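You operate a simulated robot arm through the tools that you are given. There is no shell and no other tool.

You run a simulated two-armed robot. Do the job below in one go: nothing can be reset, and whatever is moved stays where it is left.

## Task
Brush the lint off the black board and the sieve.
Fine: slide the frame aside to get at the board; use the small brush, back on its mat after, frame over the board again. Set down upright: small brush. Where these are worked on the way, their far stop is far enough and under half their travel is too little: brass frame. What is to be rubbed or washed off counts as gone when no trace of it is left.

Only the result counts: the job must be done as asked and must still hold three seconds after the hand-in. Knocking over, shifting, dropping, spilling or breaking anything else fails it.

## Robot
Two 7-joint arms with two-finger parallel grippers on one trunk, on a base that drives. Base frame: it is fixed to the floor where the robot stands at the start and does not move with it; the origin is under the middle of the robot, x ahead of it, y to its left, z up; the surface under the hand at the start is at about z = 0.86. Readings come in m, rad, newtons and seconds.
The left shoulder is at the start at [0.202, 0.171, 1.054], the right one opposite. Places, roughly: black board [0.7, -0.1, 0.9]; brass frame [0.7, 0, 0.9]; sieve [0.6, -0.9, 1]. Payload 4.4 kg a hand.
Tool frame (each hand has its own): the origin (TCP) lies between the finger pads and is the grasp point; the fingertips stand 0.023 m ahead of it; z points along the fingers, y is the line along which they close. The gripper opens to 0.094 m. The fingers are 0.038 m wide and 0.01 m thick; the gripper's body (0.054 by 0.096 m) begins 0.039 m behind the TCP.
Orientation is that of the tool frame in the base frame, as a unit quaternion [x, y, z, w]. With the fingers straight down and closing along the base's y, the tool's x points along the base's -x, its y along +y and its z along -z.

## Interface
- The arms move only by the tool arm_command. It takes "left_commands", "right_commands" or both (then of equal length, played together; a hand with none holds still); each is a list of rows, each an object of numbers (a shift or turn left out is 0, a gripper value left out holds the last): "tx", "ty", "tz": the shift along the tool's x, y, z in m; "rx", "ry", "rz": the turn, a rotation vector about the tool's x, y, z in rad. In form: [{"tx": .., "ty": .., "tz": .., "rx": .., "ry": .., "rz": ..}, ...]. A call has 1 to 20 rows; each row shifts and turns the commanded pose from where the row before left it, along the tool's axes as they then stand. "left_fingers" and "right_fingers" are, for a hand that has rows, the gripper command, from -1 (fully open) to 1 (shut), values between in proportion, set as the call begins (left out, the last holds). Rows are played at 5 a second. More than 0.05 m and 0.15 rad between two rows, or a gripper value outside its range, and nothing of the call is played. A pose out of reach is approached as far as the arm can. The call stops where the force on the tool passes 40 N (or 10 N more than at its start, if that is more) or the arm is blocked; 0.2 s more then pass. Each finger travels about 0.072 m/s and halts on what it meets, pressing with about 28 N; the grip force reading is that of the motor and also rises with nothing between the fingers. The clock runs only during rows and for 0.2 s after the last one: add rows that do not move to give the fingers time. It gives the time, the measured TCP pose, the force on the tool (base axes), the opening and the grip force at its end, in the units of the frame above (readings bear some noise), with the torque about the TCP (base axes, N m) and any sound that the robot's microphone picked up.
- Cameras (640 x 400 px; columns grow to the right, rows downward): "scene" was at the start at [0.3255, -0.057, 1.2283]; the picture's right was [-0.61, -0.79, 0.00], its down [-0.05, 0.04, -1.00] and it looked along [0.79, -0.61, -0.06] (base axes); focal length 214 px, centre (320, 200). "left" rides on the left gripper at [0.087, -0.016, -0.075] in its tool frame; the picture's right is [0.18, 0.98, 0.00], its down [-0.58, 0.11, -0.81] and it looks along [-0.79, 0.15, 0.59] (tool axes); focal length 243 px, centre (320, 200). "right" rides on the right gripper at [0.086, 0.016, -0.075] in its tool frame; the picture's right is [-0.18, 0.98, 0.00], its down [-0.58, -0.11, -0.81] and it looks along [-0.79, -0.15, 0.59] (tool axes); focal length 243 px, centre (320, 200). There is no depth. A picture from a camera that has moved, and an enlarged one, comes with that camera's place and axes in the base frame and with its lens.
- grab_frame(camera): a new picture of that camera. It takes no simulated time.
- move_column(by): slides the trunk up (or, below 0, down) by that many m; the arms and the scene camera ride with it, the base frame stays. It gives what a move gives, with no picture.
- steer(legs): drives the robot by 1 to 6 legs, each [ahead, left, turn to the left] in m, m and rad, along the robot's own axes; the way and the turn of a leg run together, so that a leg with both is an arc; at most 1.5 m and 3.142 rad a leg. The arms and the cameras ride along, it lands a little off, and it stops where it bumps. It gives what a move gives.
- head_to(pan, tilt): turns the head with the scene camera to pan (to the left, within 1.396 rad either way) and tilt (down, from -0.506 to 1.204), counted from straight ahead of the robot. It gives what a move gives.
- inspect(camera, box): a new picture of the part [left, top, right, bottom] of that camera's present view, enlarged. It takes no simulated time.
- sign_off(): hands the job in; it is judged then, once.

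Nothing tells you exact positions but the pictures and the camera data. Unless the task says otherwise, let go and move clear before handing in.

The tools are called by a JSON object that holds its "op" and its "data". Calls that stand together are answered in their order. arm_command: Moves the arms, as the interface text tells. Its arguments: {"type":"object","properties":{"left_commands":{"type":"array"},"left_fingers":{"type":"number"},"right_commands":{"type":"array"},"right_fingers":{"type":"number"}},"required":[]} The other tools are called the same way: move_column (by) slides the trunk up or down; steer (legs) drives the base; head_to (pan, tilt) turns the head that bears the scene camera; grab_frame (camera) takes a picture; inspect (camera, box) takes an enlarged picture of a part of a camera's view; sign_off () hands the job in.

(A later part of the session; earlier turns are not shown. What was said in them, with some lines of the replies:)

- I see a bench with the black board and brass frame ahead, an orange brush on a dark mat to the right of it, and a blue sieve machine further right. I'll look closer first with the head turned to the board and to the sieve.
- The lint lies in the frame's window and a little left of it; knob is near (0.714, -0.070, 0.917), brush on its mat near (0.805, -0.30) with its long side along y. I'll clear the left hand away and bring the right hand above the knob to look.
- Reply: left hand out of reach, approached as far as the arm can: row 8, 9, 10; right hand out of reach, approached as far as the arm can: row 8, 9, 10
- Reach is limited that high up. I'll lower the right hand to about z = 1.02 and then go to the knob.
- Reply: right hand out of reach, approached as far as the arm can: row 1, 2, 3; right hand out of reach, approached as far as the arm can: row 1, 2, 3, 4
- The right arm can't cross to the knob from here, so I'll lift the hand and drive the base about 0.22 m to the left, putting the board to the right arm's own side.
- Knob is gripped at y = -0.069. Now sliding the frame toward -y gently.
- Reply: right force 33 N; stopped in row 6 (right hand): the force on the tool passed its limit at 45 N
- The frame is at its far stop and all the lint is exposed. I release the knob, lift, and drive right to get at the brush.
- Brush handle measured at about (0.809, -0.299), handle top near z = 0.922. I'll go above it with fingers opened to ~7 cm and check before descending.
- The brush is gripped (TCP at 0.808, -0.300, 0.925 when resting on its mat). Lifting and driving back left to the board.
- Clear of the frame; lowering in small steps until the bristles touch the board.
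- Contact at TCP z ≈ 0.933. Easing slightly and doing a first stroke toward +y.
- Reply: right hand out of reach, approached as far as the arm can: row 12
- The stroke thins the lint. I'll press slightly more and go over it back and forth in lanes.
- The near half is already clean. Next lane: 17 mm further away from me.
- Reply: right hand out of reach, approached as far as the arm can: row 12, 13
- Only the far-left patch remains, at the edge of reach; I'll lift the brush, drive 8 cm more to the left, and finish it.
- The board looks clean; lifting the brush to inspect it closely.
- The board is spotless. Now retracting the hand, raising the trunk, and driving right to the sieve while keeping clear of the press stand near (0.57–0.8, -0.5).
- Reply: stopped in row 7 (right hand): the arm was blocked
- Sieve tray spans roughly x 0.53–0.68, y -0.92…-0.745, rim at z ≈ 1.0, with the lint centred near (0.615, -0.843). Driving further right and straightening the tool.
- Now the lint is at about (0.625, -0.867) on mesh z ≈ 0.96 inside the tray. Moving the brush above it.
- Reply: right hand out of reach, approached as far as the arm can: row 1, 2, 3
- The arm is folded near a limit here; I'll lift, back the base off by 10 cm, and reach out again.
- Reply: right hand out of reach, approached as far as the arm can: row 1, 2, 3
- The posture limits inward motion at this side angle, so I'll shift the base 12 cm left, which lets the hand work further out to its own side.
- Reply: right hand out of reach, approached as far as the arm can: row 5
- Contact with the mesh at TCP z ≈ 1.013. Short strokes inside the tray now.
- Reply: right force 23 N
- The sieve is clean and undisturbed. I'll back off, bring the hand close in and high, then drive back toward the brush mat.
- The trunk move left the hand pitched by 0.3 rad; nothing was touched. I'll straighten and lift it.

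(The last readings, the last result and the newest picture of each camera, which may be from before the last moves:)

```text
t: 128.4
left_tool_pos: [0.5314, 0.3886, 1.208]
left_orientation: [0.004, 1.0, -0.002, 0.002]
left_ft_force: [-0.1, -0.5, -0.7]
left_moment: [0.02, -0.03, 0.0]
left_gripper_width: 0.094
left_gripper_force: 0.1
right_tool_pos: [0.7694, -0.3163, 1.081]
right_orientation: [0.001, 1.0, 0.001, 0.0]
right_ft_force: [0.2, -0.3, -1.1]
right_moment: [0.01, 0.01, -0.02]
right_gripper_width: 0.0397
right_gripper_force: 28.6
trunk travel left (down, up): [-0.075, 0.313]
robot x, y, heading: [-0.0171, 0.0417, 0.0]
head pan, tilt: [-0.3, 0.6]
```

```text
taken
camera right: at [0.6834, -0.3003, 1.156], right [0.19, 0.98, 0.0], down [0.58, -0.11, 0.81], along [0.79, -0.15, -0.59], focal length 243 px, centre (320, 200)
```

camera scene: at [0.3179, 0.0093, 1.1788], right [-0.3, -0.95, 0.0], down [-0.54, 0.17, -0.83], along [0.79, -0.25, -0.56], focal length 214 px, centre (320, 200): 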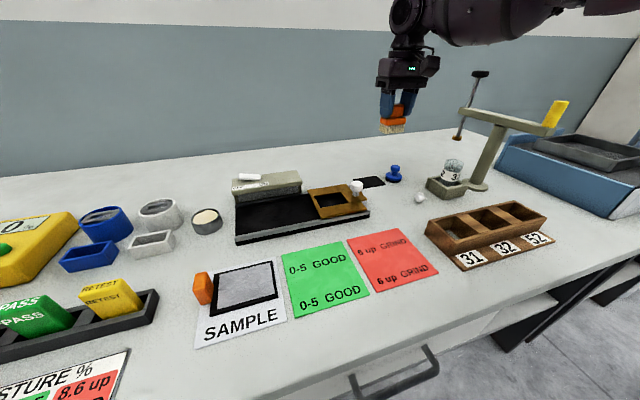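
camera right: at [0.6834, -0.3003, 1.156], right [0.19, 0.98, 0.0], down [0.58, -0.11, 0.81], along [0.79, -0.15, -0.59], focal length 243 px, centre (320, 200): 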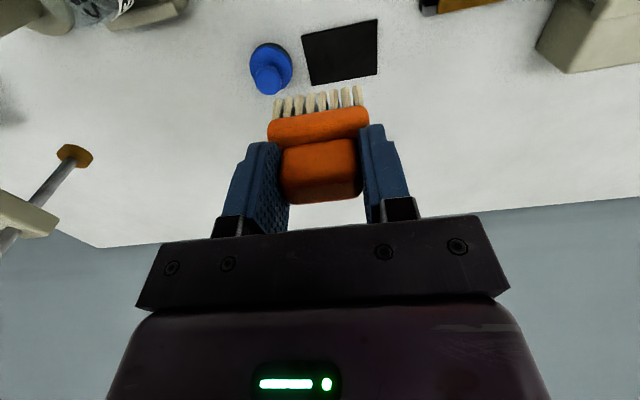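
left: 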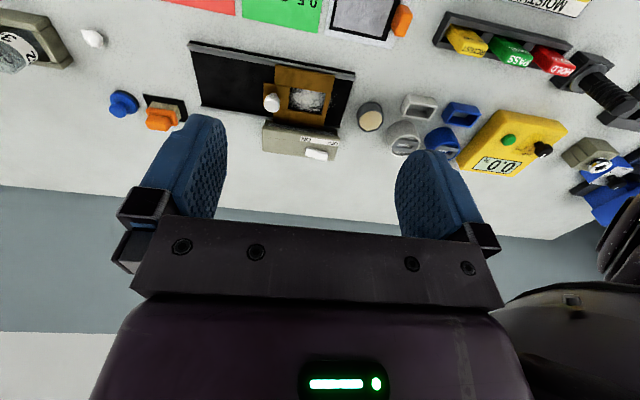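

The mat centre is measured at (0.810, -0.300), same as before. Moving over it and lowering.

{"op": "arm_command", "data": {"right_commands": [{"tx": -0.02, "ty": 0.008}, {"tx": -0.019, "ty": 0.008}, {"tz": 0.04}, {"tz": 0.04}, {"tz": 0.03}, {}]}}

{"op": "grab_frame", "data": {"camera": "right"}}

{"op": "inspect", "data": {"camera": "scene", "box": [320, 110, 450, 200]}}

```text
t: 129.8
left_tool_pos: [0.5318, 0.3894, 1.2088]
left_orientation: [0.002, 1.0, -0.002, 0.004]
left_ft_force: [0.2, -0.4, -0.2]
left_moment: [-0.01, -0.03, 0.0]
left_gripper_width: 0.094
left_gripper_force: 0.1
right_tool_pos: [0.7963, -0.3098, 0.9726]
right_orientation: [0.001, 1.0, 0.001, 0.0]
right_ft_force: [0.2, -0.3, -0.1]
right_moment: [0.0, 0.02, -0.02]
right_gripper_width: 0.0392
right_gripper_force: 27.8
right hand out of reach, approached as far as the arm can: row 2
trunk travel left (down, up): [-0.075, 0.313]
robot x, y, heading: [-0.0189, 0.0399, -0.003]
head pan, tilt: [-0.3, 0.6]
```

```text
taken
camera right: at [0.7105, -0.2944, 1.0474], right [0.19, 0.98, 0.0], down [0.58, -0.11, 0.81], along [0.79, -0.15, -0.59], focal length 243 px, centre (320, 200)
```

right: 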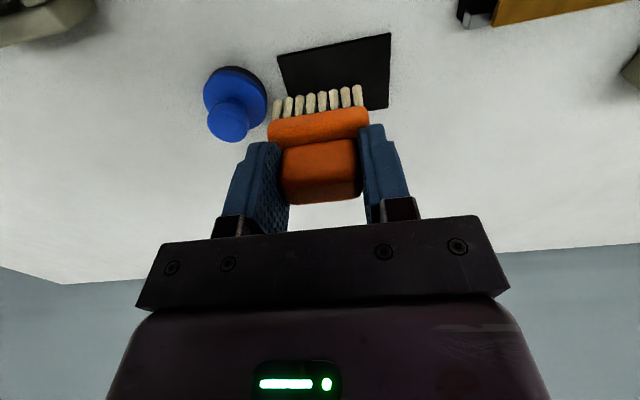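

```text
4.44 times, centred on (385, 155) of scene
camera zoom: at [0.3176, 0.0095, 1.1789], right [-0.3, -0.95, 0.0], down [-0.54, 0.17, -0.83], along [0.79, -0.25, -0.56], focal length 953 px, centre (31, 400)
```

zoom: 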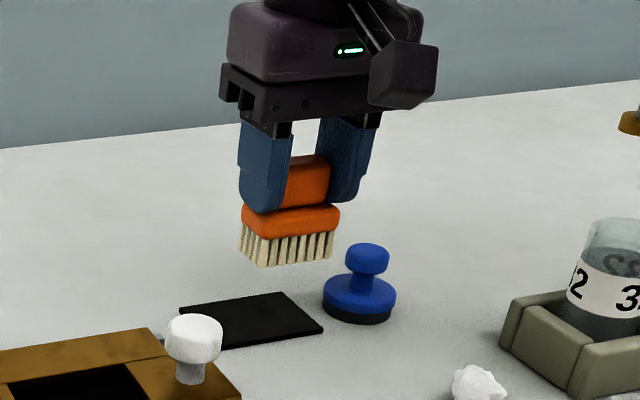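

{"op": "arm_command", "data": {"right_commands": [{"tx": -0.007, "ty": 0.005}, {"tx": -0.006, "ty": 0.005}, {}]}}

```text
t: 130.7
left_tool_pos: [0.5316, 0.389, 1.2083]
left_orientation: [0.003, 1.0, -0.002, 0.003]
left_ft_force: [0.3, -0.5, 0.2]
left_moment: [0.0, 0.03, -0.04]
left_gripper_width: 0.0938
left_gripper_force: 0.1
right_tool_pos: [0.8041, -0.307, 0.9723]
right_orientation: [0.001, 1.0, 0.001, -0.001]
right_ft_force: [-0.3, -0.5, -1.5]
right_moment: [0.05, 0.02, 0.02]
right_gripper_width: 0.0395
right_gripper_force: 28.0
right hand out of reach, approached as far as the arm can: row 2
trunk travel left (down, up): [-0.075, 0.313]
robot x, y, heading: [-0.0197, 0.0384, -0.011]
head pan, tilt: [-0.3, 0.6]
```

{"op": "arm_command", "data": {"right_commands": [{"tz": -0.03}, {}]}}

{"op": "steer", "data": {"legs": [[0.02, 0.04, 0]]}}

{"op": "grab_frame", "data": {"camera": "right"}}

```text
t: 131.2
left_tool_pos: [0.5325, 0.3885, 1.2075]
left_orientation: [0.002, 1.0, -0.001, 0.003]
left_ft_force: [0.5, -0.2, -0.1]
left_moment: [0.01, -0.01, 0.02]
left_gripper_width: 0.0942
left_gripper_force: 0.0
right_tool_pos: [0.8039, -0.3065, 1.0008]
right_orientation: [0.002, 1.0, 0.0, -0.001]
right_ft_force: [0.1, 0.8, -2.0]
right_moment: [0.0, 0.01, 0.01]
right_gripper_width: 0.0396
right_gripper_force: 28.1
trunk travel left (down, up): [-0.075, 0.313]
robot x, y, heading: [-0.0203, 0.0421, -0.001]
head pan, tilt: [-0.3, 0.6]
```

```text
t: 132.3
left_tool_pos: [0.5511, 0.4289, 1.209]
left_orientation: [0.003, 1.0, -0.002, 0.003]
left_ft_force: [0.9, 1.0, -0.1]
left_moment: [-0.05, 0.02, 0.0]
left_gripper_width: 0.0938
left_gripper_force: 0.1
right_tool_pos: [0.8232, -0.2646, 1.0026]
right_orientation: [0.002, 1.0, 0.001, 0.0]
right_ft_force: [0.4, 0.9, -1.2]
right_moment: [-0.02, 0.0, -0.02]
right_gripper_width: 0.0396
right_gripper_force: 27.7
trunk travel left (down, up): [-0.075, 0.313]
robot x, y, heading: [-0.0016, 0.0817, -0.003]
head pan, tilt: [-0.3, 0.6]
```

```text
taken
camera right: at [0.7372, -0.2489, 1.0776], right [0.19, 0.98, 0.0], down [0.58, -0.11, 0.81], along [0.79, -0.15, -0.59], focal length 243 px, centre (320, 200)
```

right: 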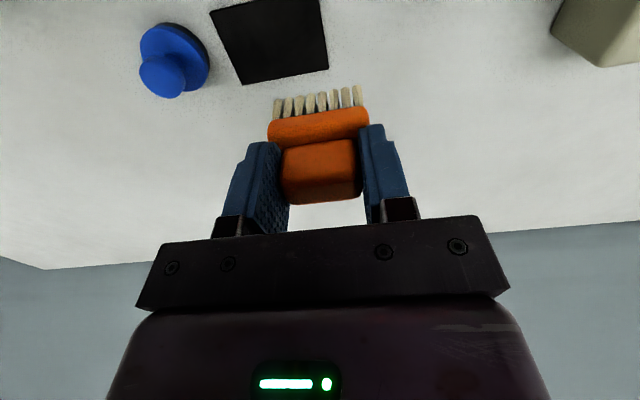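

{"op": "arm_command", "data": {"right_commands": [{"tx": 0.007, "ty": -0.018}, {"tx": 0.008, "ty": -0.0175}, {"tz": 0.03}, {"tz": 0.02}, {}]}}

{"op": "grab_frame", "data": {"camera": "right"}}

{"op": "inspect", "data": {"camera": "scene", "box": [340, 120, 470, 200]}}

```text
t: 133.5
left_tool_pos: [0.5508, 0.4287, 1.2078]
left_orientation: [0.003, 1.0, -0.002, 0.004]
left_ft_force: [-0.6, -0.4, -0.2]
left_moment: [0.01, -0.02, 0.0]
left_gripper_width: 0.0941
left_gripper_force: 0.0
right_tool_pos: [0.8078, -0.3005, 0.9531]
right_orientation: [0.001, 1.0, 0.0, 0.0]
right_ft_force: [-0.3, 0.6, -1.8]
right_moment: [0.0, 0.02, -0.01]
right_gripper_width: 0.0396
right_gripper_force: 28.3
trunk travel left (down, up): [-0.075, 0.313]
robot x, y, heading: [0.0006, 0.0747, -0.001]
head pan, tilt: [-0.3, 0.6]
```

```text
taken
camera right: at [0.7218, -0.2836, 1.0284], right [0.19, 0.98, 0.0], down [0.58, -0.11, 0.81], along [0.79, -0.15, -0.59], focal length 243 px, centre (320, 200)
```

right: 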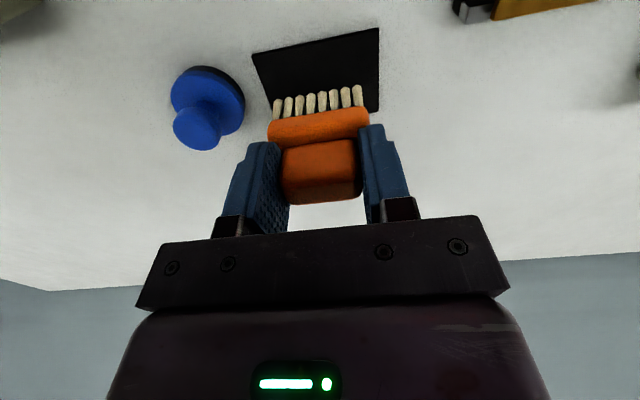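

```text
4.92 times, centred on (405, 160) of scene
camera zoom: at [0.3376, 0.0492, 1.1788], right [-0.3, -0.95, 0.0], down [-0.54, 0.17, -0.83], along [0.79, -0.25, -0.56], focal length 1056 px, centre (-98, 397)
```

zoom: 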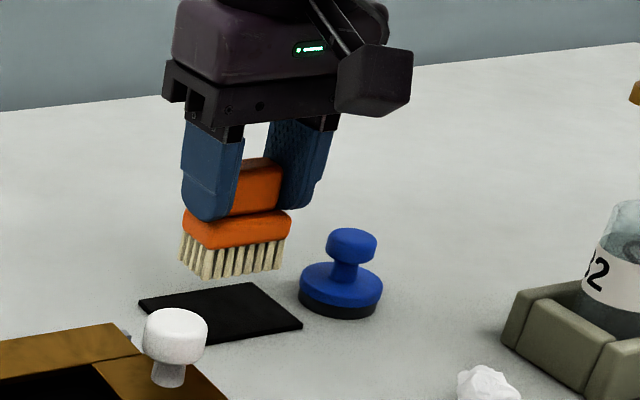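

{"op": "arm_command", "data": {"right_commands": [{"tz": 0.012}, {"tz": 0.008}, {"tz": 0.004}, {"tz": 0.002}, {}]}}

{"op": "grab_frame", "data": {"camera": "right"}}

{"op": "inspect", "data": {"camera": "scene", "box": [340, 140, 440, 200]}}

```text
t: 134.7
left_tool_pos: [0.5516, 0.4274, 1.21]
left_orientation: [0.004, 1.0, -0.002, 0.002]
left_ft_force: [0.0, -0.5, 0.8]
left_moment: [0.02, 0.01, 0.02]
left_gripper_width: 0.094
left_gripper_force: 0.0
right_tool_pos: [0.8075, -0.3012, 0.9258]
right_orientation: [0.001, 1.0, 0.002, 0.0]
right_ft_force: [0.4, 0.3, -1.6]
right_moment: [0.0, 0.0, -0.01]
right_gripper_width: 0.0393
right_gripper_force: 28.0
trunk travel left (down, up): [-0.075, 0.313]
robot x, y, heading: [0.0019, 0.0794, -0.004]
head pan, tilt: [-0.3, 0.6]
```

```text
taken
camera right: at [0.7218, -0.2843, 1.001], right [0.19, 0.98, 0.0], down [0.58, -0.11, 0.81], along [0.79, -0.15, -0.59], focal length 243 px, centre (320, 200)
```

right: 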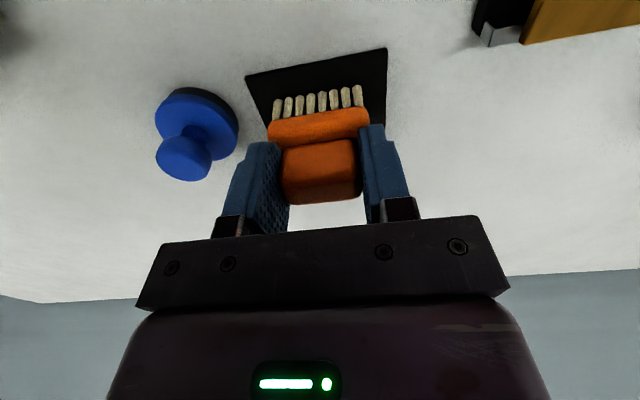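

```text
6.40 times, centred on (390, 170) of scene
camera zoom: at [0.3377, 0.0491, 1.1787], right [-0.3, -0.95, 0.0], down [-0.54, 0.17, -0.83], along [0.79, -0.25, -0.56], focal length 1373 px, centre (-128, 392)
```

zoom: 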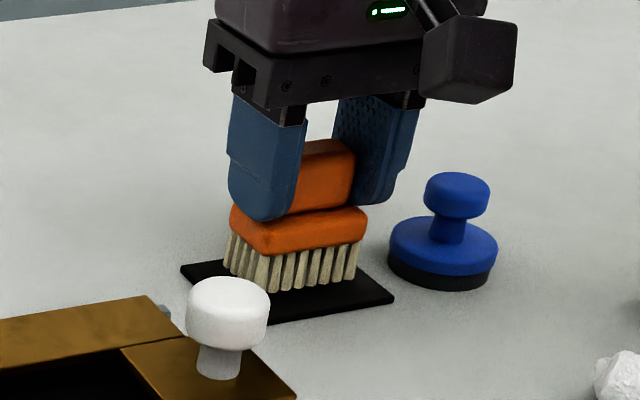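

{"op": "arm_command", "data": {"right_commands": [{"tz": 0.001}, {"tz": 0.001}, {}]}}

{"op": "arm_command", "data": {"right_commands": [{"tz": 0.001}, {}]}}

```text
t: 135.5
left_tool_pos: [0.551, 0.4281, 1.2083]
left_orientation: [0.003, 1.0, -0.001, 0.003]
left_ft_force: [-0.8, -0.6, 0.0]
left_moment: [-0.03, -0.03, 0.01]
left_gripper_width: 0.094
left_gripper_force: 0.1
right_tool_pos: [0.8078, -0.3008, 0.9241]
right_orientation: [0.0, 1.0, 0.001, 0.0]
right_ft_force: [-0.2, 0.7, -0.5]
right_moment: [0.0, -0.02, 0.01]
right_gripper_width: 0.0394
right_gripper_force: 28.3
trunk travel left (down, up): [-0.075, 0.313]
robot x, y, heading: [-0.0016, 0.0751, -0.001]
head pan, tilt: [-0.3, 0.6]
```

```text
t: 136.1
left_tool_pos: [0.5507, 0.4287, 1.2091]
left_orientation: [0.002, 1.0, -0.002, 0.002]
left_ft_force: [0.6, 0.3, 0.3]
left_moment: [-0.01, 0.01, -0.02]
left_gripper_width: 0.0939
left_gripper_force: 0.0
right_tool_pos: [0.8077, -0.3013, 0.9227]
right_orientation: [0.0, 1.0, 0.001, 0.0]
right_ft_force: [0.4, -0.1, -0.3]
right_moment: [0.0, 0.02, 0.02]
right_gripper_width: 0.0397
right_gripper_force: 28.3
trunk travel left (down, up): [-0.075, 0.313]
robot x, y, heading: [0.0001, 0.0752, -0.005]
head pan, tilt: [-0.3, 0.6]
```

{"op": "arm_command", "data": {"right_commands": [{"tz": 0.001}, {}]}}

{"op": "arm_command", "data": {"right_commands": [{"tz": 0.0007}, {}]}}

```text
t: 136.7
left_tool_pos: [0.5514, 0.4282, 1.2076]
left_orientation: [0.003, 1.0, -0.002, 0.003]
left_ft_force: [0.9, 0.1, -1.1]
left_moment: [-0.03, -0.01, -0.01]
left_gripper_width: 0.0938
left_gripper_force: 0.1
right_tool_pos: [0.8083, -0.3007, 0.9228]
right_orientation: [0.001, 1.0, 0.0, 0.001]
right_ft_force: [0.5, -0.3, -1.1]
right_moment: [0.03, 0.03, -0.01]
right_gripper_width: 0.0394
right_gripper_force: 27.8
trunk travel left (down, up): [-0.075, 0.313]
robot x, y, heading: [0.0016, 0.0771, -0.008]
head pan, tilt: [-0.3, 0.6]
```

```text
t: 137.3
left_tool_pos: [0.5513, 0.4289, 1.2091]
left_orientation: [0.003, 1.0, -0.002, 0.002]
left_ft_force: [0.1, 0.1, 0.1]
left_moment: [0.0, -0.03, 0.01]
left_gripper_width: 0.0941
left_gripper_force: 0.0
right_tool_pos: [0.8076, -0.3012, 0.9219]
right_orientation: [0.001, 1.0, 0.0, 0.0]
right_ft_force: [1.4, -0.5, 0.6]
right_moment: [-0.04, -0.05, 0.01]
right_gripper_width: 0.0398
right_gripper_force: 27.7
trunk travel left (down, up): [-0.075, 0.313]
robot x, y, heading: [0.0015, 0.0817, -0.005]
head pan, tilt: [-0.3, 0.6]
```

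Just touching. One more slight step, then open to ~6.5 cm and lift.

{"op": "arm_command", "data": {"right_commands": [{"tz": 0.0007}, {}]}}

{"op": "arm_command", "data": {"right_commands": [{}, {}, {}], "right_fingers": -0.4}}

{"op": "inspect", "data": {"camera": "scene", "box": [340, 140, 440, 200]}}

```text
t: 137.9
left_tool_pos: [0.5503, 0.4288, 1.2089]
left_orientation: [0.003, 1.0, -0.002, 0.003]
left_ft_force: [-0.3, 0.1, 0.7]
left_moment: [0.0, -0.02, -0.04]
left_gripper_width: 0.094
left_gripper_force: 0.0
right_tool_pos: [0.8086, -0.3021, 0.9217]
right_orientation: [0.001, 1.0, 0.001, 0.001]
right_ft_force: [0.5, -0.1, 3.6]
right_moment: [-0.1, -0.11, 0.0]
right_gripper_width: 0.0397
right_gripper_force: 28.1
trunk travel left (down, up): [-0.075, 0.313]
robot x, y, heading: [0.0017, 0.0781, -0.005]
head pan, tilt: [-0.3, 0.6]
```

```text
t: 138.7
left_tool_pos: [0.5506, 0.4275, 1.2084]
left_orientation: [0.003, 1.0, -0.001, 0.003]
left_ft_force: [0.0, 0.8, -0.5]
left_moment: [-0.05, 0.03, -0.06]
left_gripper_width: 0.094
left_gripper_force: 0.1
right_tool_pos: [0.8075, -0.3013, 0.9211]
right_orientation: [0.001, 1.0, 0.001, -0.001]
right_ft_force: [-0.4, 0.0, 0.6]
right_moment: [0.04, 0.0, -0.02]
right_gripper_width: 0.0657
right_gripper_force: 0.1
trunk travel left (down, up): [-0.075, 0.313]
robot x, y, heading: [0.0006, 0.0768, -0.007]
head pan, tilt: [-0.3, 0.6]
```

```text
6.40 times, centred on (390, 170) of scene
camera zoom: at [0.3377, 0.0491, 1.1787], right [-0.3, -0.95, 0.0], down [-0.54, 0.17, -0.83], along [0.79, -0.25, -0.56], focal length 1373 px, centre (-128, 392)
```

zoom: 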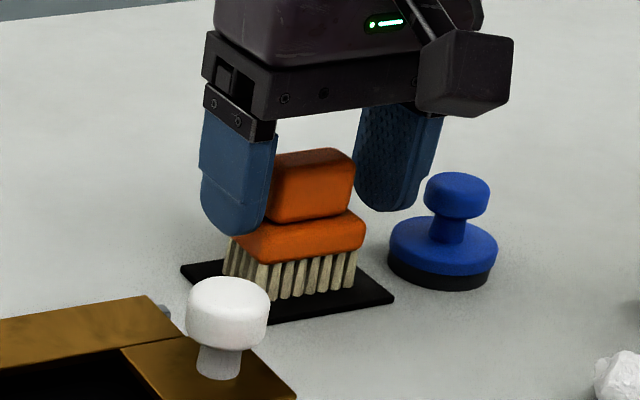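

The brush stands on its mat. Lifting straight up, then driving left for the frame.

{"op": "arm_command", "data": {"right_commands": [{"tz": -0.02}, {"tz": -0.04}, {"tz": -0.04}, {"tz": -0.04}, {}]}}

{"op": "steer", "data": {"legs": [[0, 0.145, 0]]}}

{"op": "head_to", "data": {"pan": -0.2, "tilt": 0.6}}

{"op": "grab_frame", "data": {"camera": "scene"}}

{"op": "inspect", "data": {"camera": "scene", "box": [300, 110, 500, 235]}}

```text
t: 139.9
left_tool_pos: [0.5508, 0.4279, 1.208]
left_orientation: [0.003, 1.0, -0.001, 0.003]
left_ft_force: [0.9, 0.3, -0.3]
left_moment: [0.0, 0.01, 0.01]
left_gripper_width: 0.0941
left_gripper_force: 0.0
right_tool_pos: [0.8083, -0.3015, 1.0603]
right_orientation: [0.001, 1.0, 0.001, -0.001]
right_ft_force: [-1.0, 0.5, -0.8]
right_moment: [0.01, -0.01, 0.0]
right_gripper_width: 0.0655
right_gripper_force: 0.0
trunk travel left (down, up): [-0.075, 0.313]
robot x, y, heading: [0.0029, 0.0767, -0.009]
head pan, tilt: [-0.3, 0.6]
```

```text
t: 141.8
left_tool_pos: [0.5519, 0.5726, 1.2081]
left_orientation: [0.003, 1.0, -0.002, 0.003]
left_ft_force: [0.4, 0.2, 0.2]
left_moment: [-0.03, -0.02, 0.01]
left_gripper_width: 0.0941
left_gripper_force: 0.0
right_tool_pos: [0.808, -0.1546, 1.0601]
right_orientation: [0.001, 1.0, 0.0, 0.0]
right_ft_force: [0.3, 0.9, 1.5]
right_moment: [0.0, 0.01, 0.0]
right_gripper_width: 0.0657
right_gripper_force: 0.0
trunk travel left (down, up): [-0.075, 0.313]
robot x, y, heading: [-0.0023, 0.2236, -0.001]
head pan, tilt: [-0.3, 0.6]
```

```text
t: 142.5
left_tool_pos: [0.5514, 0.5736, 1.2088]
left_orientation: [0.003, 1.0, 0.0, 0.003]
left_ft_force: [0.7, 0.3, -0.8]
left_moment: [0.01, 0.01, -0.01]
left_gripper_width: 0.094
left_gripper_force: 0.2
right_tool_pos: [0.8075, -0.1561, 1.061]
right_orientation: [0.001, 1.0, 0.001, 0.0]
right_ft_force: [1.1, 0.4, 1.0]
right_moment: [-0.03, 0.01, -0.01]
right_gripper_width: 0.066
right_gripper_force: 0.0
trunk travel left (down, up): [-0.075, 0.313]
robot x, y, heading: [0.0028, 0.2252, -0.006]
head pan, tilt: [-0.201, 0.6]
```

```text
taken
camera scene: at [0.3406, 0.2024, 1.1787], right [-0.2, -0.98, 0.0], down [-0.55, 0.12, -0.83], along [0.81, -0.17, -0.56], focal length 214 px, centre (320, 200)
```

scene: 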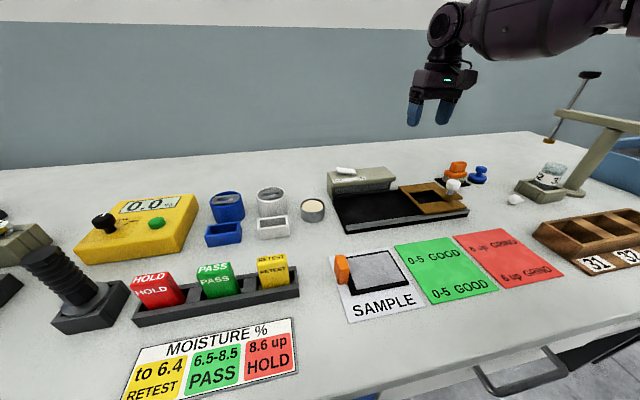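

```text
3.20 times, centred on (400, 172) of scene
camera zoom: at [0.3406, 0.2024, 1.1787], right [-0.2, -0.98, 0.0], down [-0.55, 0.12, -0.83], along [0.81, -0.17, -0.56], focal length 686 px, centre (64, 288)
```

zoom: 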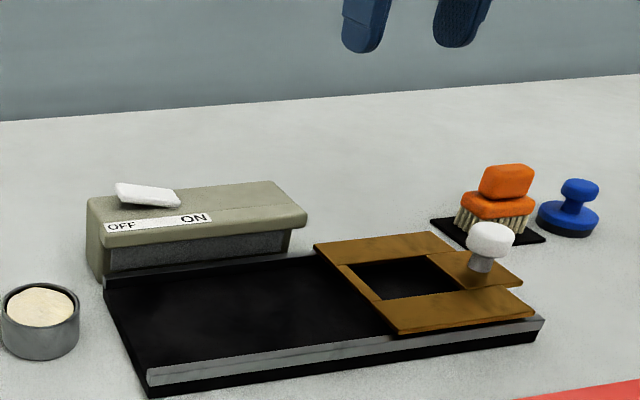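

{"op": "arm_command", "data": {"right_commands": [{"tx": 0.031, "ty": -0.0185}, {"tx": 0.031, "ty": -0.0185}, {"tx": 0.031, "ty": -0.0185}, {"tz": 0.04}, {"tz": 0.03}, {}], "right_fingers": -0.1}}

{"op": "grab_frame", "data": {"camera": "right"}}

{"op": "inspect", "data": {"camera": "scene", "box": [300, 110, 500, 235]}}

```text
t: 143.9
left_tool_pos: [0.551, 0.5741, 1.2089]
left_orientation: [0.002, 1.0, -0.002, 0.004]
left_ft_force: [-0.2, -0.1, -0.7]
left_moment: [-0.01, 0.01, -0.01]
left_gripper_width: 0.0937
left_gripper_force: 0.1
right_tool_pos: [0.7148, -0.2126, 0.9908]
right_orientation: [0.001, 1.0, 0.001, 0.0]
right_ft_force: [-0.6, -0.6, -0.1]
right_moment: [0.0, 0.01, 0.05]
right_gripper_width: 0.0519
right_gripper_force: 0.1
trunk travel left (down, up): [-0.075, 0.313]
robot x, y, heading: [-0.0006, 0.2241, -0.008]
head pan, tilt: [-0.201, 0.6]
```

```text
taken
camera right: at [0.6292, -0.1959, 1.0653], right [0.19, 0.98, 0.0], down [0.58, -0.11, 0.81], along [0.79, -0.15, -0.59], focal length 243 px, centre (320, 200)
```

right: 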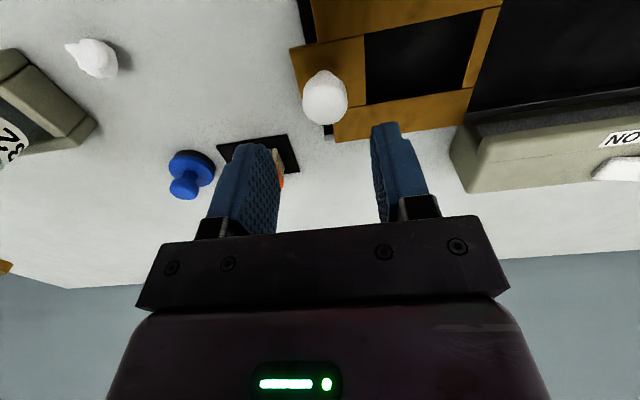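

```text
3.20 times, centred on (400, 172) of scene
camera zoom: at [0.3404, 0.2026, 1.1789], right [-0.2, -0.98, 0.0], down [-0.55, 0.12, -0.83], along [0.81, -0.17, -0.56], focal length 686 px, centre (64, 288)
```

zoom: 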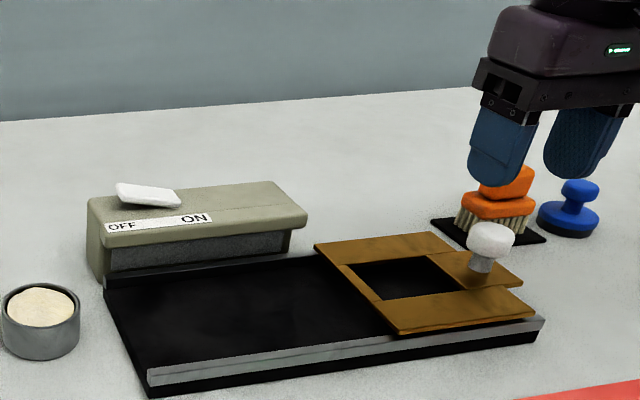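

{"op": "arm_command", "data": {"right_commands": [{"ty": 0.003, "tz": 0.03}, {"tz": 0.025}, {"tz": 0.0185}, {}]}}

{"op": "arm_command", "data": {"right_commands": [{}, {}, {}, {}], "right_fingers": 0.8}}

{"op": "grab_frame", "data": {"camera": "right"}}

```text
t: 144.9
left_tool_pos: [0.5517, 0.5743, 1.2093]
left_orientation: [0.003, 1.0, -0.001, 0.004]
left_ft_force: [-1.2, -0.4, -0.5]
left_moment: [0.0, 0.0, -0.02]
left_gripper_width: 0.094
left_gripper_force: 0.2
right_tool_pos: [0.7135, -0.207, 0.9156]
right_orientation: [0.001, 1.0, 0.001, 0.0]
right_ft_force: [0.5, -0.1, 0.6]
right_moment: [0.02, -0.01, 0.01]
right_gripper_width: 0.0517
right_gripper_force: 0.0
trunk travel left (down, up): [-0.075, 0.313]
robot x, y, heading: [0.0003, 0.2222, -0.004]
head pan, tilt: [-0.201, 0.6]
```

```text
t: 145.9
left_tool_pos: [0.5511, 0.5733, 1.2076]
left_orientation: [0.002, 1.0, -0.001, 0.003]
left_ft_force: [-0.2, -1.0, 0.4]
left_moment: [0.0, -0.02, 0.03]
left_gripper_width: 0.094
left_gripper_force: 0.1
right_tool_pos: [0.7147, -0.2078, 0.9159]
right_orientation: [0.001, 1.0, 0.001, 0.0]
right_ft_force: [-0.4, -1.4, -1.5]
right_moment: [-0.34, -0.5, -0.15]
right_gripper_width: 0.0295
right_gripper_force: 45.6
trunk travel left (down, up): [-0.075, 0.313]
robot x, y, heading: [0.0038, 0.2253, -0.007]
head pan, tilt: [-0.201, 0.6]
```

```text
taken
camera right: at [0.6283, -0.1913, 0.9911], right [0.19, 0.98, 0.0], down [0.58, -0.11, 0.81], along [0.79, -0.15, -0.59], focal length 243 px, centre (320, 200)
```

right: 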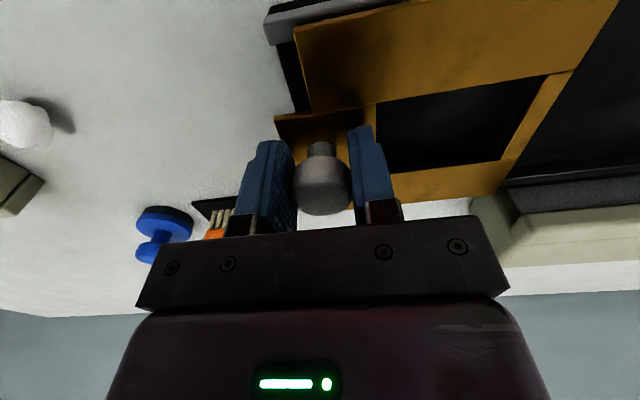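

{"op": "arm_command", "data": {"right_commands": [{"ty": 0.01}, {"ty": 0.01}, {"ty": 0.01}, {"ty": 0.01}, {"ty": 0.01}, {"ty": 0.01}, {"ty": 0.01}, {"ty": 0.01}, {"ty": 0.01}, {}]}}

{"op": "arm_command", "data": {"right_commands": [{"ty": 0.01}, {"ty": 0.01}, {"ty": 0.01}, {"ty": 0.008}, {}]}}

{"op": "inspect", "data": {"camera": "scene", "box": [300, 100, 500, 230]}}

```text
t: 148.1
left_tool_pos: [0.5515, 0.5728, 1.2084]
left_orientation: [0.003, 1.0, -0.002, 0.004]
left_ft_force: [-0.7, -0.6, -0.3]
left_moment: [0.02, -0.04, 0.03]
left_gripper_width: 0.0943
left_gripper_force: 0.0
right_tool_pos: [0.7136, -0.118, 0.9151]
right_orientation: [0.001, 1.0, 0.001, -0.001]
right_ft_force: [-1.3, 0.2, 0.5]
right_moment: [-0.25, 0.42, -0.38]
right_gripper_width: 0.0297
right_gripper_force: 45.2
trunk travel left (down, up): [-0.075, 0.313]
robot x, y, heading: [0.0029, 0.2233, -0.004]
head pan, tilt: [-0.201, 0.6]
```

```text
t: 149.3
left_tool_pos: [0.552, 0.5728, 1.209]
left_orientation: [0.002, 1.0, -0.001, 0.002]
left_ft_force: [-0.3, 1.4, -0.9]
left_moment: [0.01, 0.03, 0.04]
left_gripper_width: 0.0939
left_gripper_force: 0.0
right_tool_pos: [0.7145, -0.0794, 0.9159]
right_orientation: [0.0, 1.0, 0.001, -0.001]
right_ft_force: [-8.9, 0.9, -9.1]
right_moment: [-0.28, -0.53, 0.0]
right_gripper_width: 0.0296
right_gripper_force: 45.6
trunk travel left (down, up): [-0.075, 0.313]
robot x, y, heading: [0.0034, 0.2255, -0.007]
head pan, tilt: [-0.201, 0.6]
```

```text
3.08 times, centred on (400, 165) of scene
camera zoom: at [0.3404, 0.2024, 1.1787], right [-0.2, -0.98, 0.0], down [-0.55, 0.12, -0.83], along [0.81, -0.17, -0.56], focal length 660 px, centre (74, 308)
```

zoom: 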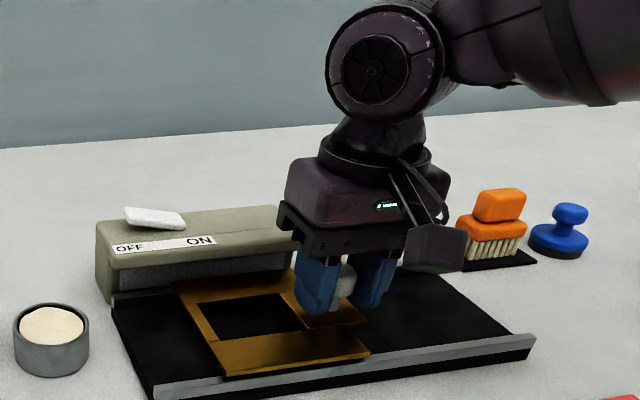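

{"op": "arm_command", "data": {"right_commands": [{"ty": 0.003}, {"ty": 0.003}, {"ty": 0.003}, {"ty": 0.002}, {}]}}

{"op": "inspect", "data": {"camera": "scene", "box": [300, 100, 500, 230]}}

```text
t: 150.5
left_tool_pos: [0.5514, 0.5724, 1.2093]
left_orientation: [0.003, 1.0, -0.001, 0.002]
left_ft_force: [0.6, -0.1, 0.3]
left_moment: [0.02, 0.01, 0.03]
left_gripper_width: 0.094
left_gripper_force: 0.1
right_tool_pos: [0.7153, -0.0702, 0.9167]
right_orientation: [0.001, 1.0, 0.001, -0.001]
right_ft_force: [-12.6, -0.9, -13.3]
right_moment: [-0.31, -0.14, 0.08]
right_gripper_width: 0.03
right_gripper_force: 45.7
trunk travel left (down, up): [-0.075, 0.313]
robot x, y, heading: [0.005, 0.2248, -0.005]
head pan, tilt: [-0.201, 0.6]
```

```text
3.08 times, centred on (400, 165) of scene
camera zoom: at [0.3405, 0.202, 1.1786], right [-0.2, -0.98, 0.0], down [-0.55, 0.12, -0.83], along [0.81, -0.17, -0.56], focal length 660 px, centre (74, 308)
```

zoom: 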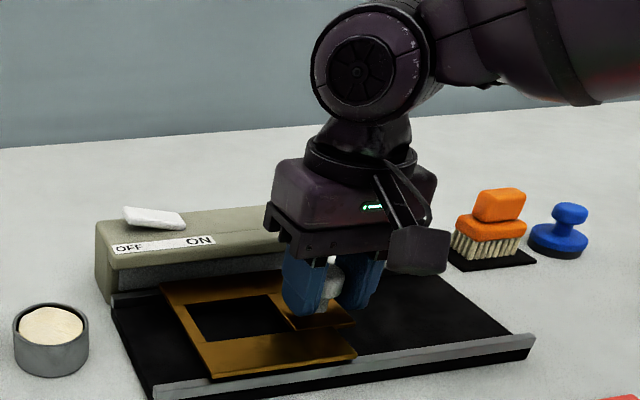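

{"op": "arm_command", "data": {"right_commands": [{"ty": 0.0015}, {"ty": 0.001}, {}]}}

```text
t: 151.3
left_tool_pos: [0.5527, 0.5703, 1.2082]
left_orientation: [0.003, 1.0, -0.001, 0.003]
left_ft_force: [0.0, 0.0, -0.2]
left_moment: [0.0, -0.02, 0.0]
left_gripper_width: 0.0942
left_gripper_force: 0.1
right_tool_pos: [0.7141, -0.0702, 0.9161]
right_orientation: [0.003, 1.0, 0.001, -0.002]
right_ft_force: [-16.4, -13.7, -17.4]
right_moment: [-0.5, -0.59, -0.18]
right_gripper_width: 0.0298
right_gripper_force: 45.6
trunk travel left (down, up): [-0.075, 0.313]
robot x, y, heading: [-0.0001, 0.2228, -0.006]
head pan, tilt: [-0.201, 0.6]
```

The frame is at its home stop over the board. Releasing and lifting clear.

{"op": "arm_command", "data": {"right_commands": [{"ty": -0.002}, {}, {}, {}], "right_fingers": -0.1}}

{"op": "arm_command", "data": {"right_commands": [{"tz": -0.02}, {"tz": -0.03}, {"tz": -0.04}, {"tz": -0.04}, {}]}}

{"op": "steer", "data": {"legs": [[-0.2, 0, 0]]}}

{"op": "grab_frame", "data": {"camera": "scene"}}

{"op": "inspect", "data": {"camera": "scene", "box": [300, 110, 480, 220]}}

```text
t: 152.3
left_tool_pos: [0.5519, 0.574, 1.2092]
left_orientation: [0.003, 1.0, -0.002, 0.003]
left_ft_force: [0.0, 0.6, 0.9]
left_moment: [0.03, -0.01, -0.02]
left_gripper_width: 0.0938
left_gripper_force: 0.1
right_tool_pos: [0.7153, -0.0691, 0.917]
right_orientation: [0.0, 1.0, 0.001, 0.0]
right_ft_force: [0.0, 0.4, -0.1]
right_moment: [-0.02, -0.01, 0.03]
right_gripper_width: 0.0516
right_gripper_force: 0.1
trunk travel left (down, up): [-0.075, 0.313]
robot x, y, heading: [0.0031, 0.2196, -0.006]
head pan, tilt: [-0.201, 0.6]
```

```text
t: 153.5
left_tool_pos: [0.5528, 0.5731, 1.2081]
left_orientation: [0.003, 1.0, -0.001, 0.002]
left_ft_force: [-0.2, -0.5, 0.2]
left_moment: [0.0, -0.01, -0.04]
left_gripper_width: 0.094
left_gripper_force: 0.1
right_tool_pos: [0.7164, -0.0705, 1.0481]
right_orientation: [0.002, 1.0, 0.001, -0.001]
right_ft_force: [-0.1, -0.1, 0.2]
right_moment: [0.02, 0.01, 0.01]
right_gripper_width: 0.0517
right_gripper_force: 0.1
trunk travel left (down, up): [-0.075, 0.313]
robot x, y, heading: [0.0008, 0.2264, -0.003]
head pan, tilt: [-0.201, 0.6]
```

```text
t: 155.1
left_tool_pos: [0.351, 0.5744, 1.2092]
left_orientation: [0.001, 1.0, -0.001, 0.003]
left_ft_force: [-1.1, 0.1, -0.4]
left_moment: [0.0, -0.01, 0.01]
left_gripper_width: 0.094
left_gripper_force: 0.1
right_tool_pos: [0.5159, -0.0665, 1.0483]
right_orientation: [0.0, 1.0, 0.001, 0.0]
right_ft_force: [-0.7, -0.1, -0.5]
right_moment: [-0.01, -0.02, 0.03]
right_gripper_width: 0.0516
right_gripper_force: 0.1
trunk travel left (down, up): [-0.075, 0.313]
robot x, y, heading: [-0.1964, 0.2241, 0.002]
head pan, tilt: [-0.201, 0.6]
```

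```text
taken
camera scene: at [0.1404, 0.204, 1.1787], right [-0.2, -0.98, 0.0], down [-0.55, 0.11, -0.83], along [0.81, -0.17, -0.56], focal length 214 px, centre (320, 200)
```

scene: 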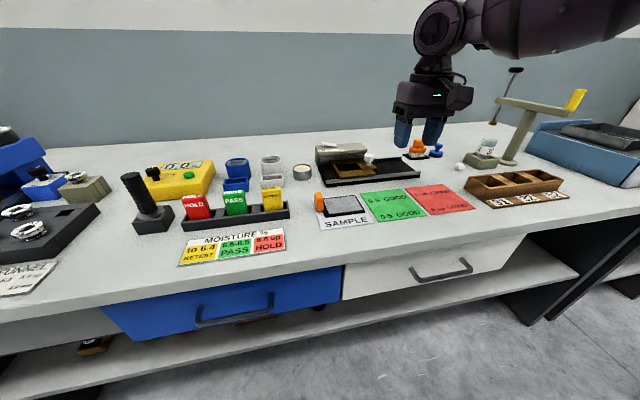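

```text
3.56 times, centred on (390, 165) of scene
camera zoom: at [0.1404, 0.204, 1.1787], right [-0.2, -0.98, 0.0], down [-0.55, 0.11, -0.83], along [0.81, -0.17, -0.56], focal length 763 px, centre (71, 324)
```

zoom: 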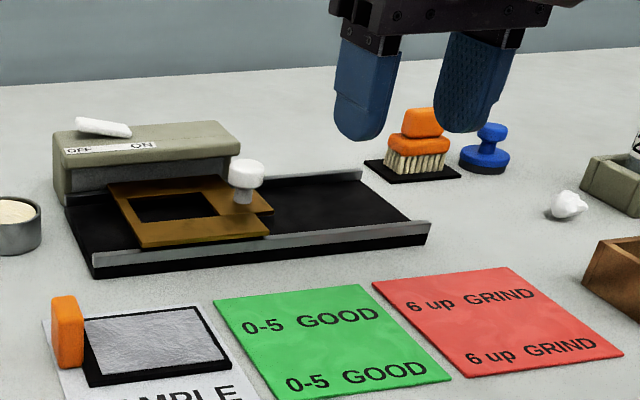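

{"op": "inspect", "data": {"camera": "scene", "box": [312, 150, 382, 192]}}

{"op": "inspect", "data": {"camera": "right", "box": [200, 40, 520, 200]}}

{"op": "inspect", "data": {"camera": "scene", "box": [480, 60, 640, 200]}}

```text
9.14 times, centred on (347, 171) of scene
camera zoom: at [0.1404, 0.204, 1.1787], right [-0.2, -0.98, 0.0], down [-0.55, 0.11, -0.83], along [0.81, -0.17, -0.56], focal length 1961 px, centre (73, 465)
```

zoom: 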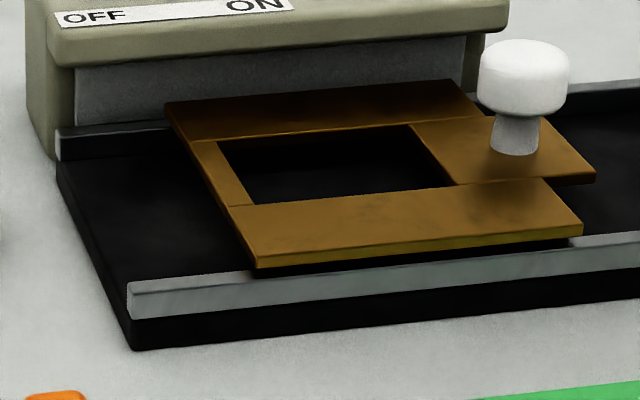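

```text
2.00 times, centred on (360, 120) of right
camera zoom: at [0.4295, -0.0504, 1.1231], right [0.18, 0.98, 0.0], down [0.58, -0.11, 0.81], along [0.79, -0.15, -0.59], focal length 485 px, centre (240, 360)
```

zoom: 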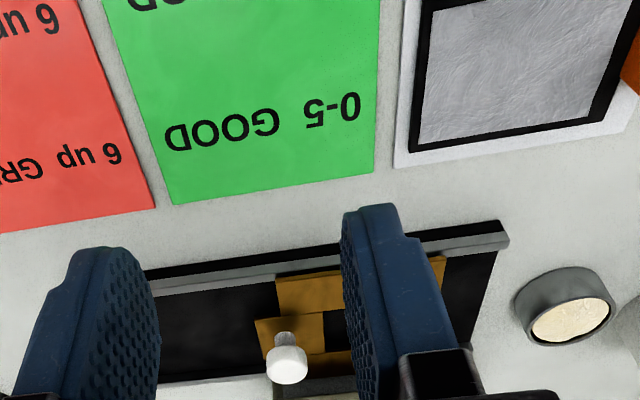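

```text
2.86 times, centred on (560, 130) of scene
camera zoom: at [0.1404, 0.204, 1.1787], right [-0.2, -0.98, 0.0], down [-0.55, 0.11, -0.83], along [0.81, -0.17, -0.56], focal length 613 px, centre (-366, 400)
```

zoom: 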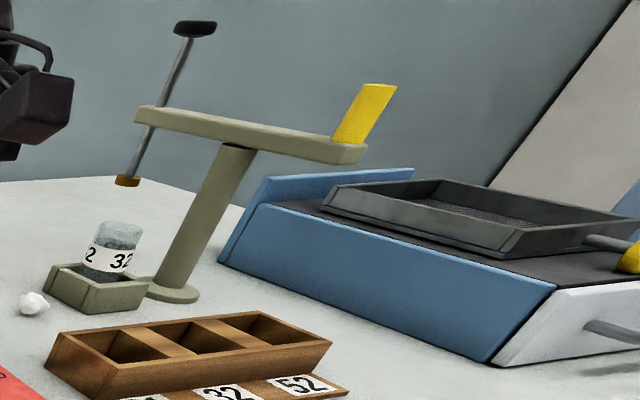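

The board and sieve show no lint. The brush stands upright on its mat, the frame is back over the board, the hands are clear, and the other items look undisturbed. Handing in.

{"op": "sign_off", "data": {}}

```text
The job is handed in.
```

I brushed the lint off both the black board and the sieve, and close-up pictures afterwards show no trace on either. The job is handed in.

- **Brass frame:** I slid it to its far stop to get at the board. At the end I brought it back over the board, against the stop where it started.
- **Small brush:** It is back upright on its mat.
- **Everything else:** In the last pictures the items around the board, the press stand and the sieve look undisturbed. Both hands are clear.
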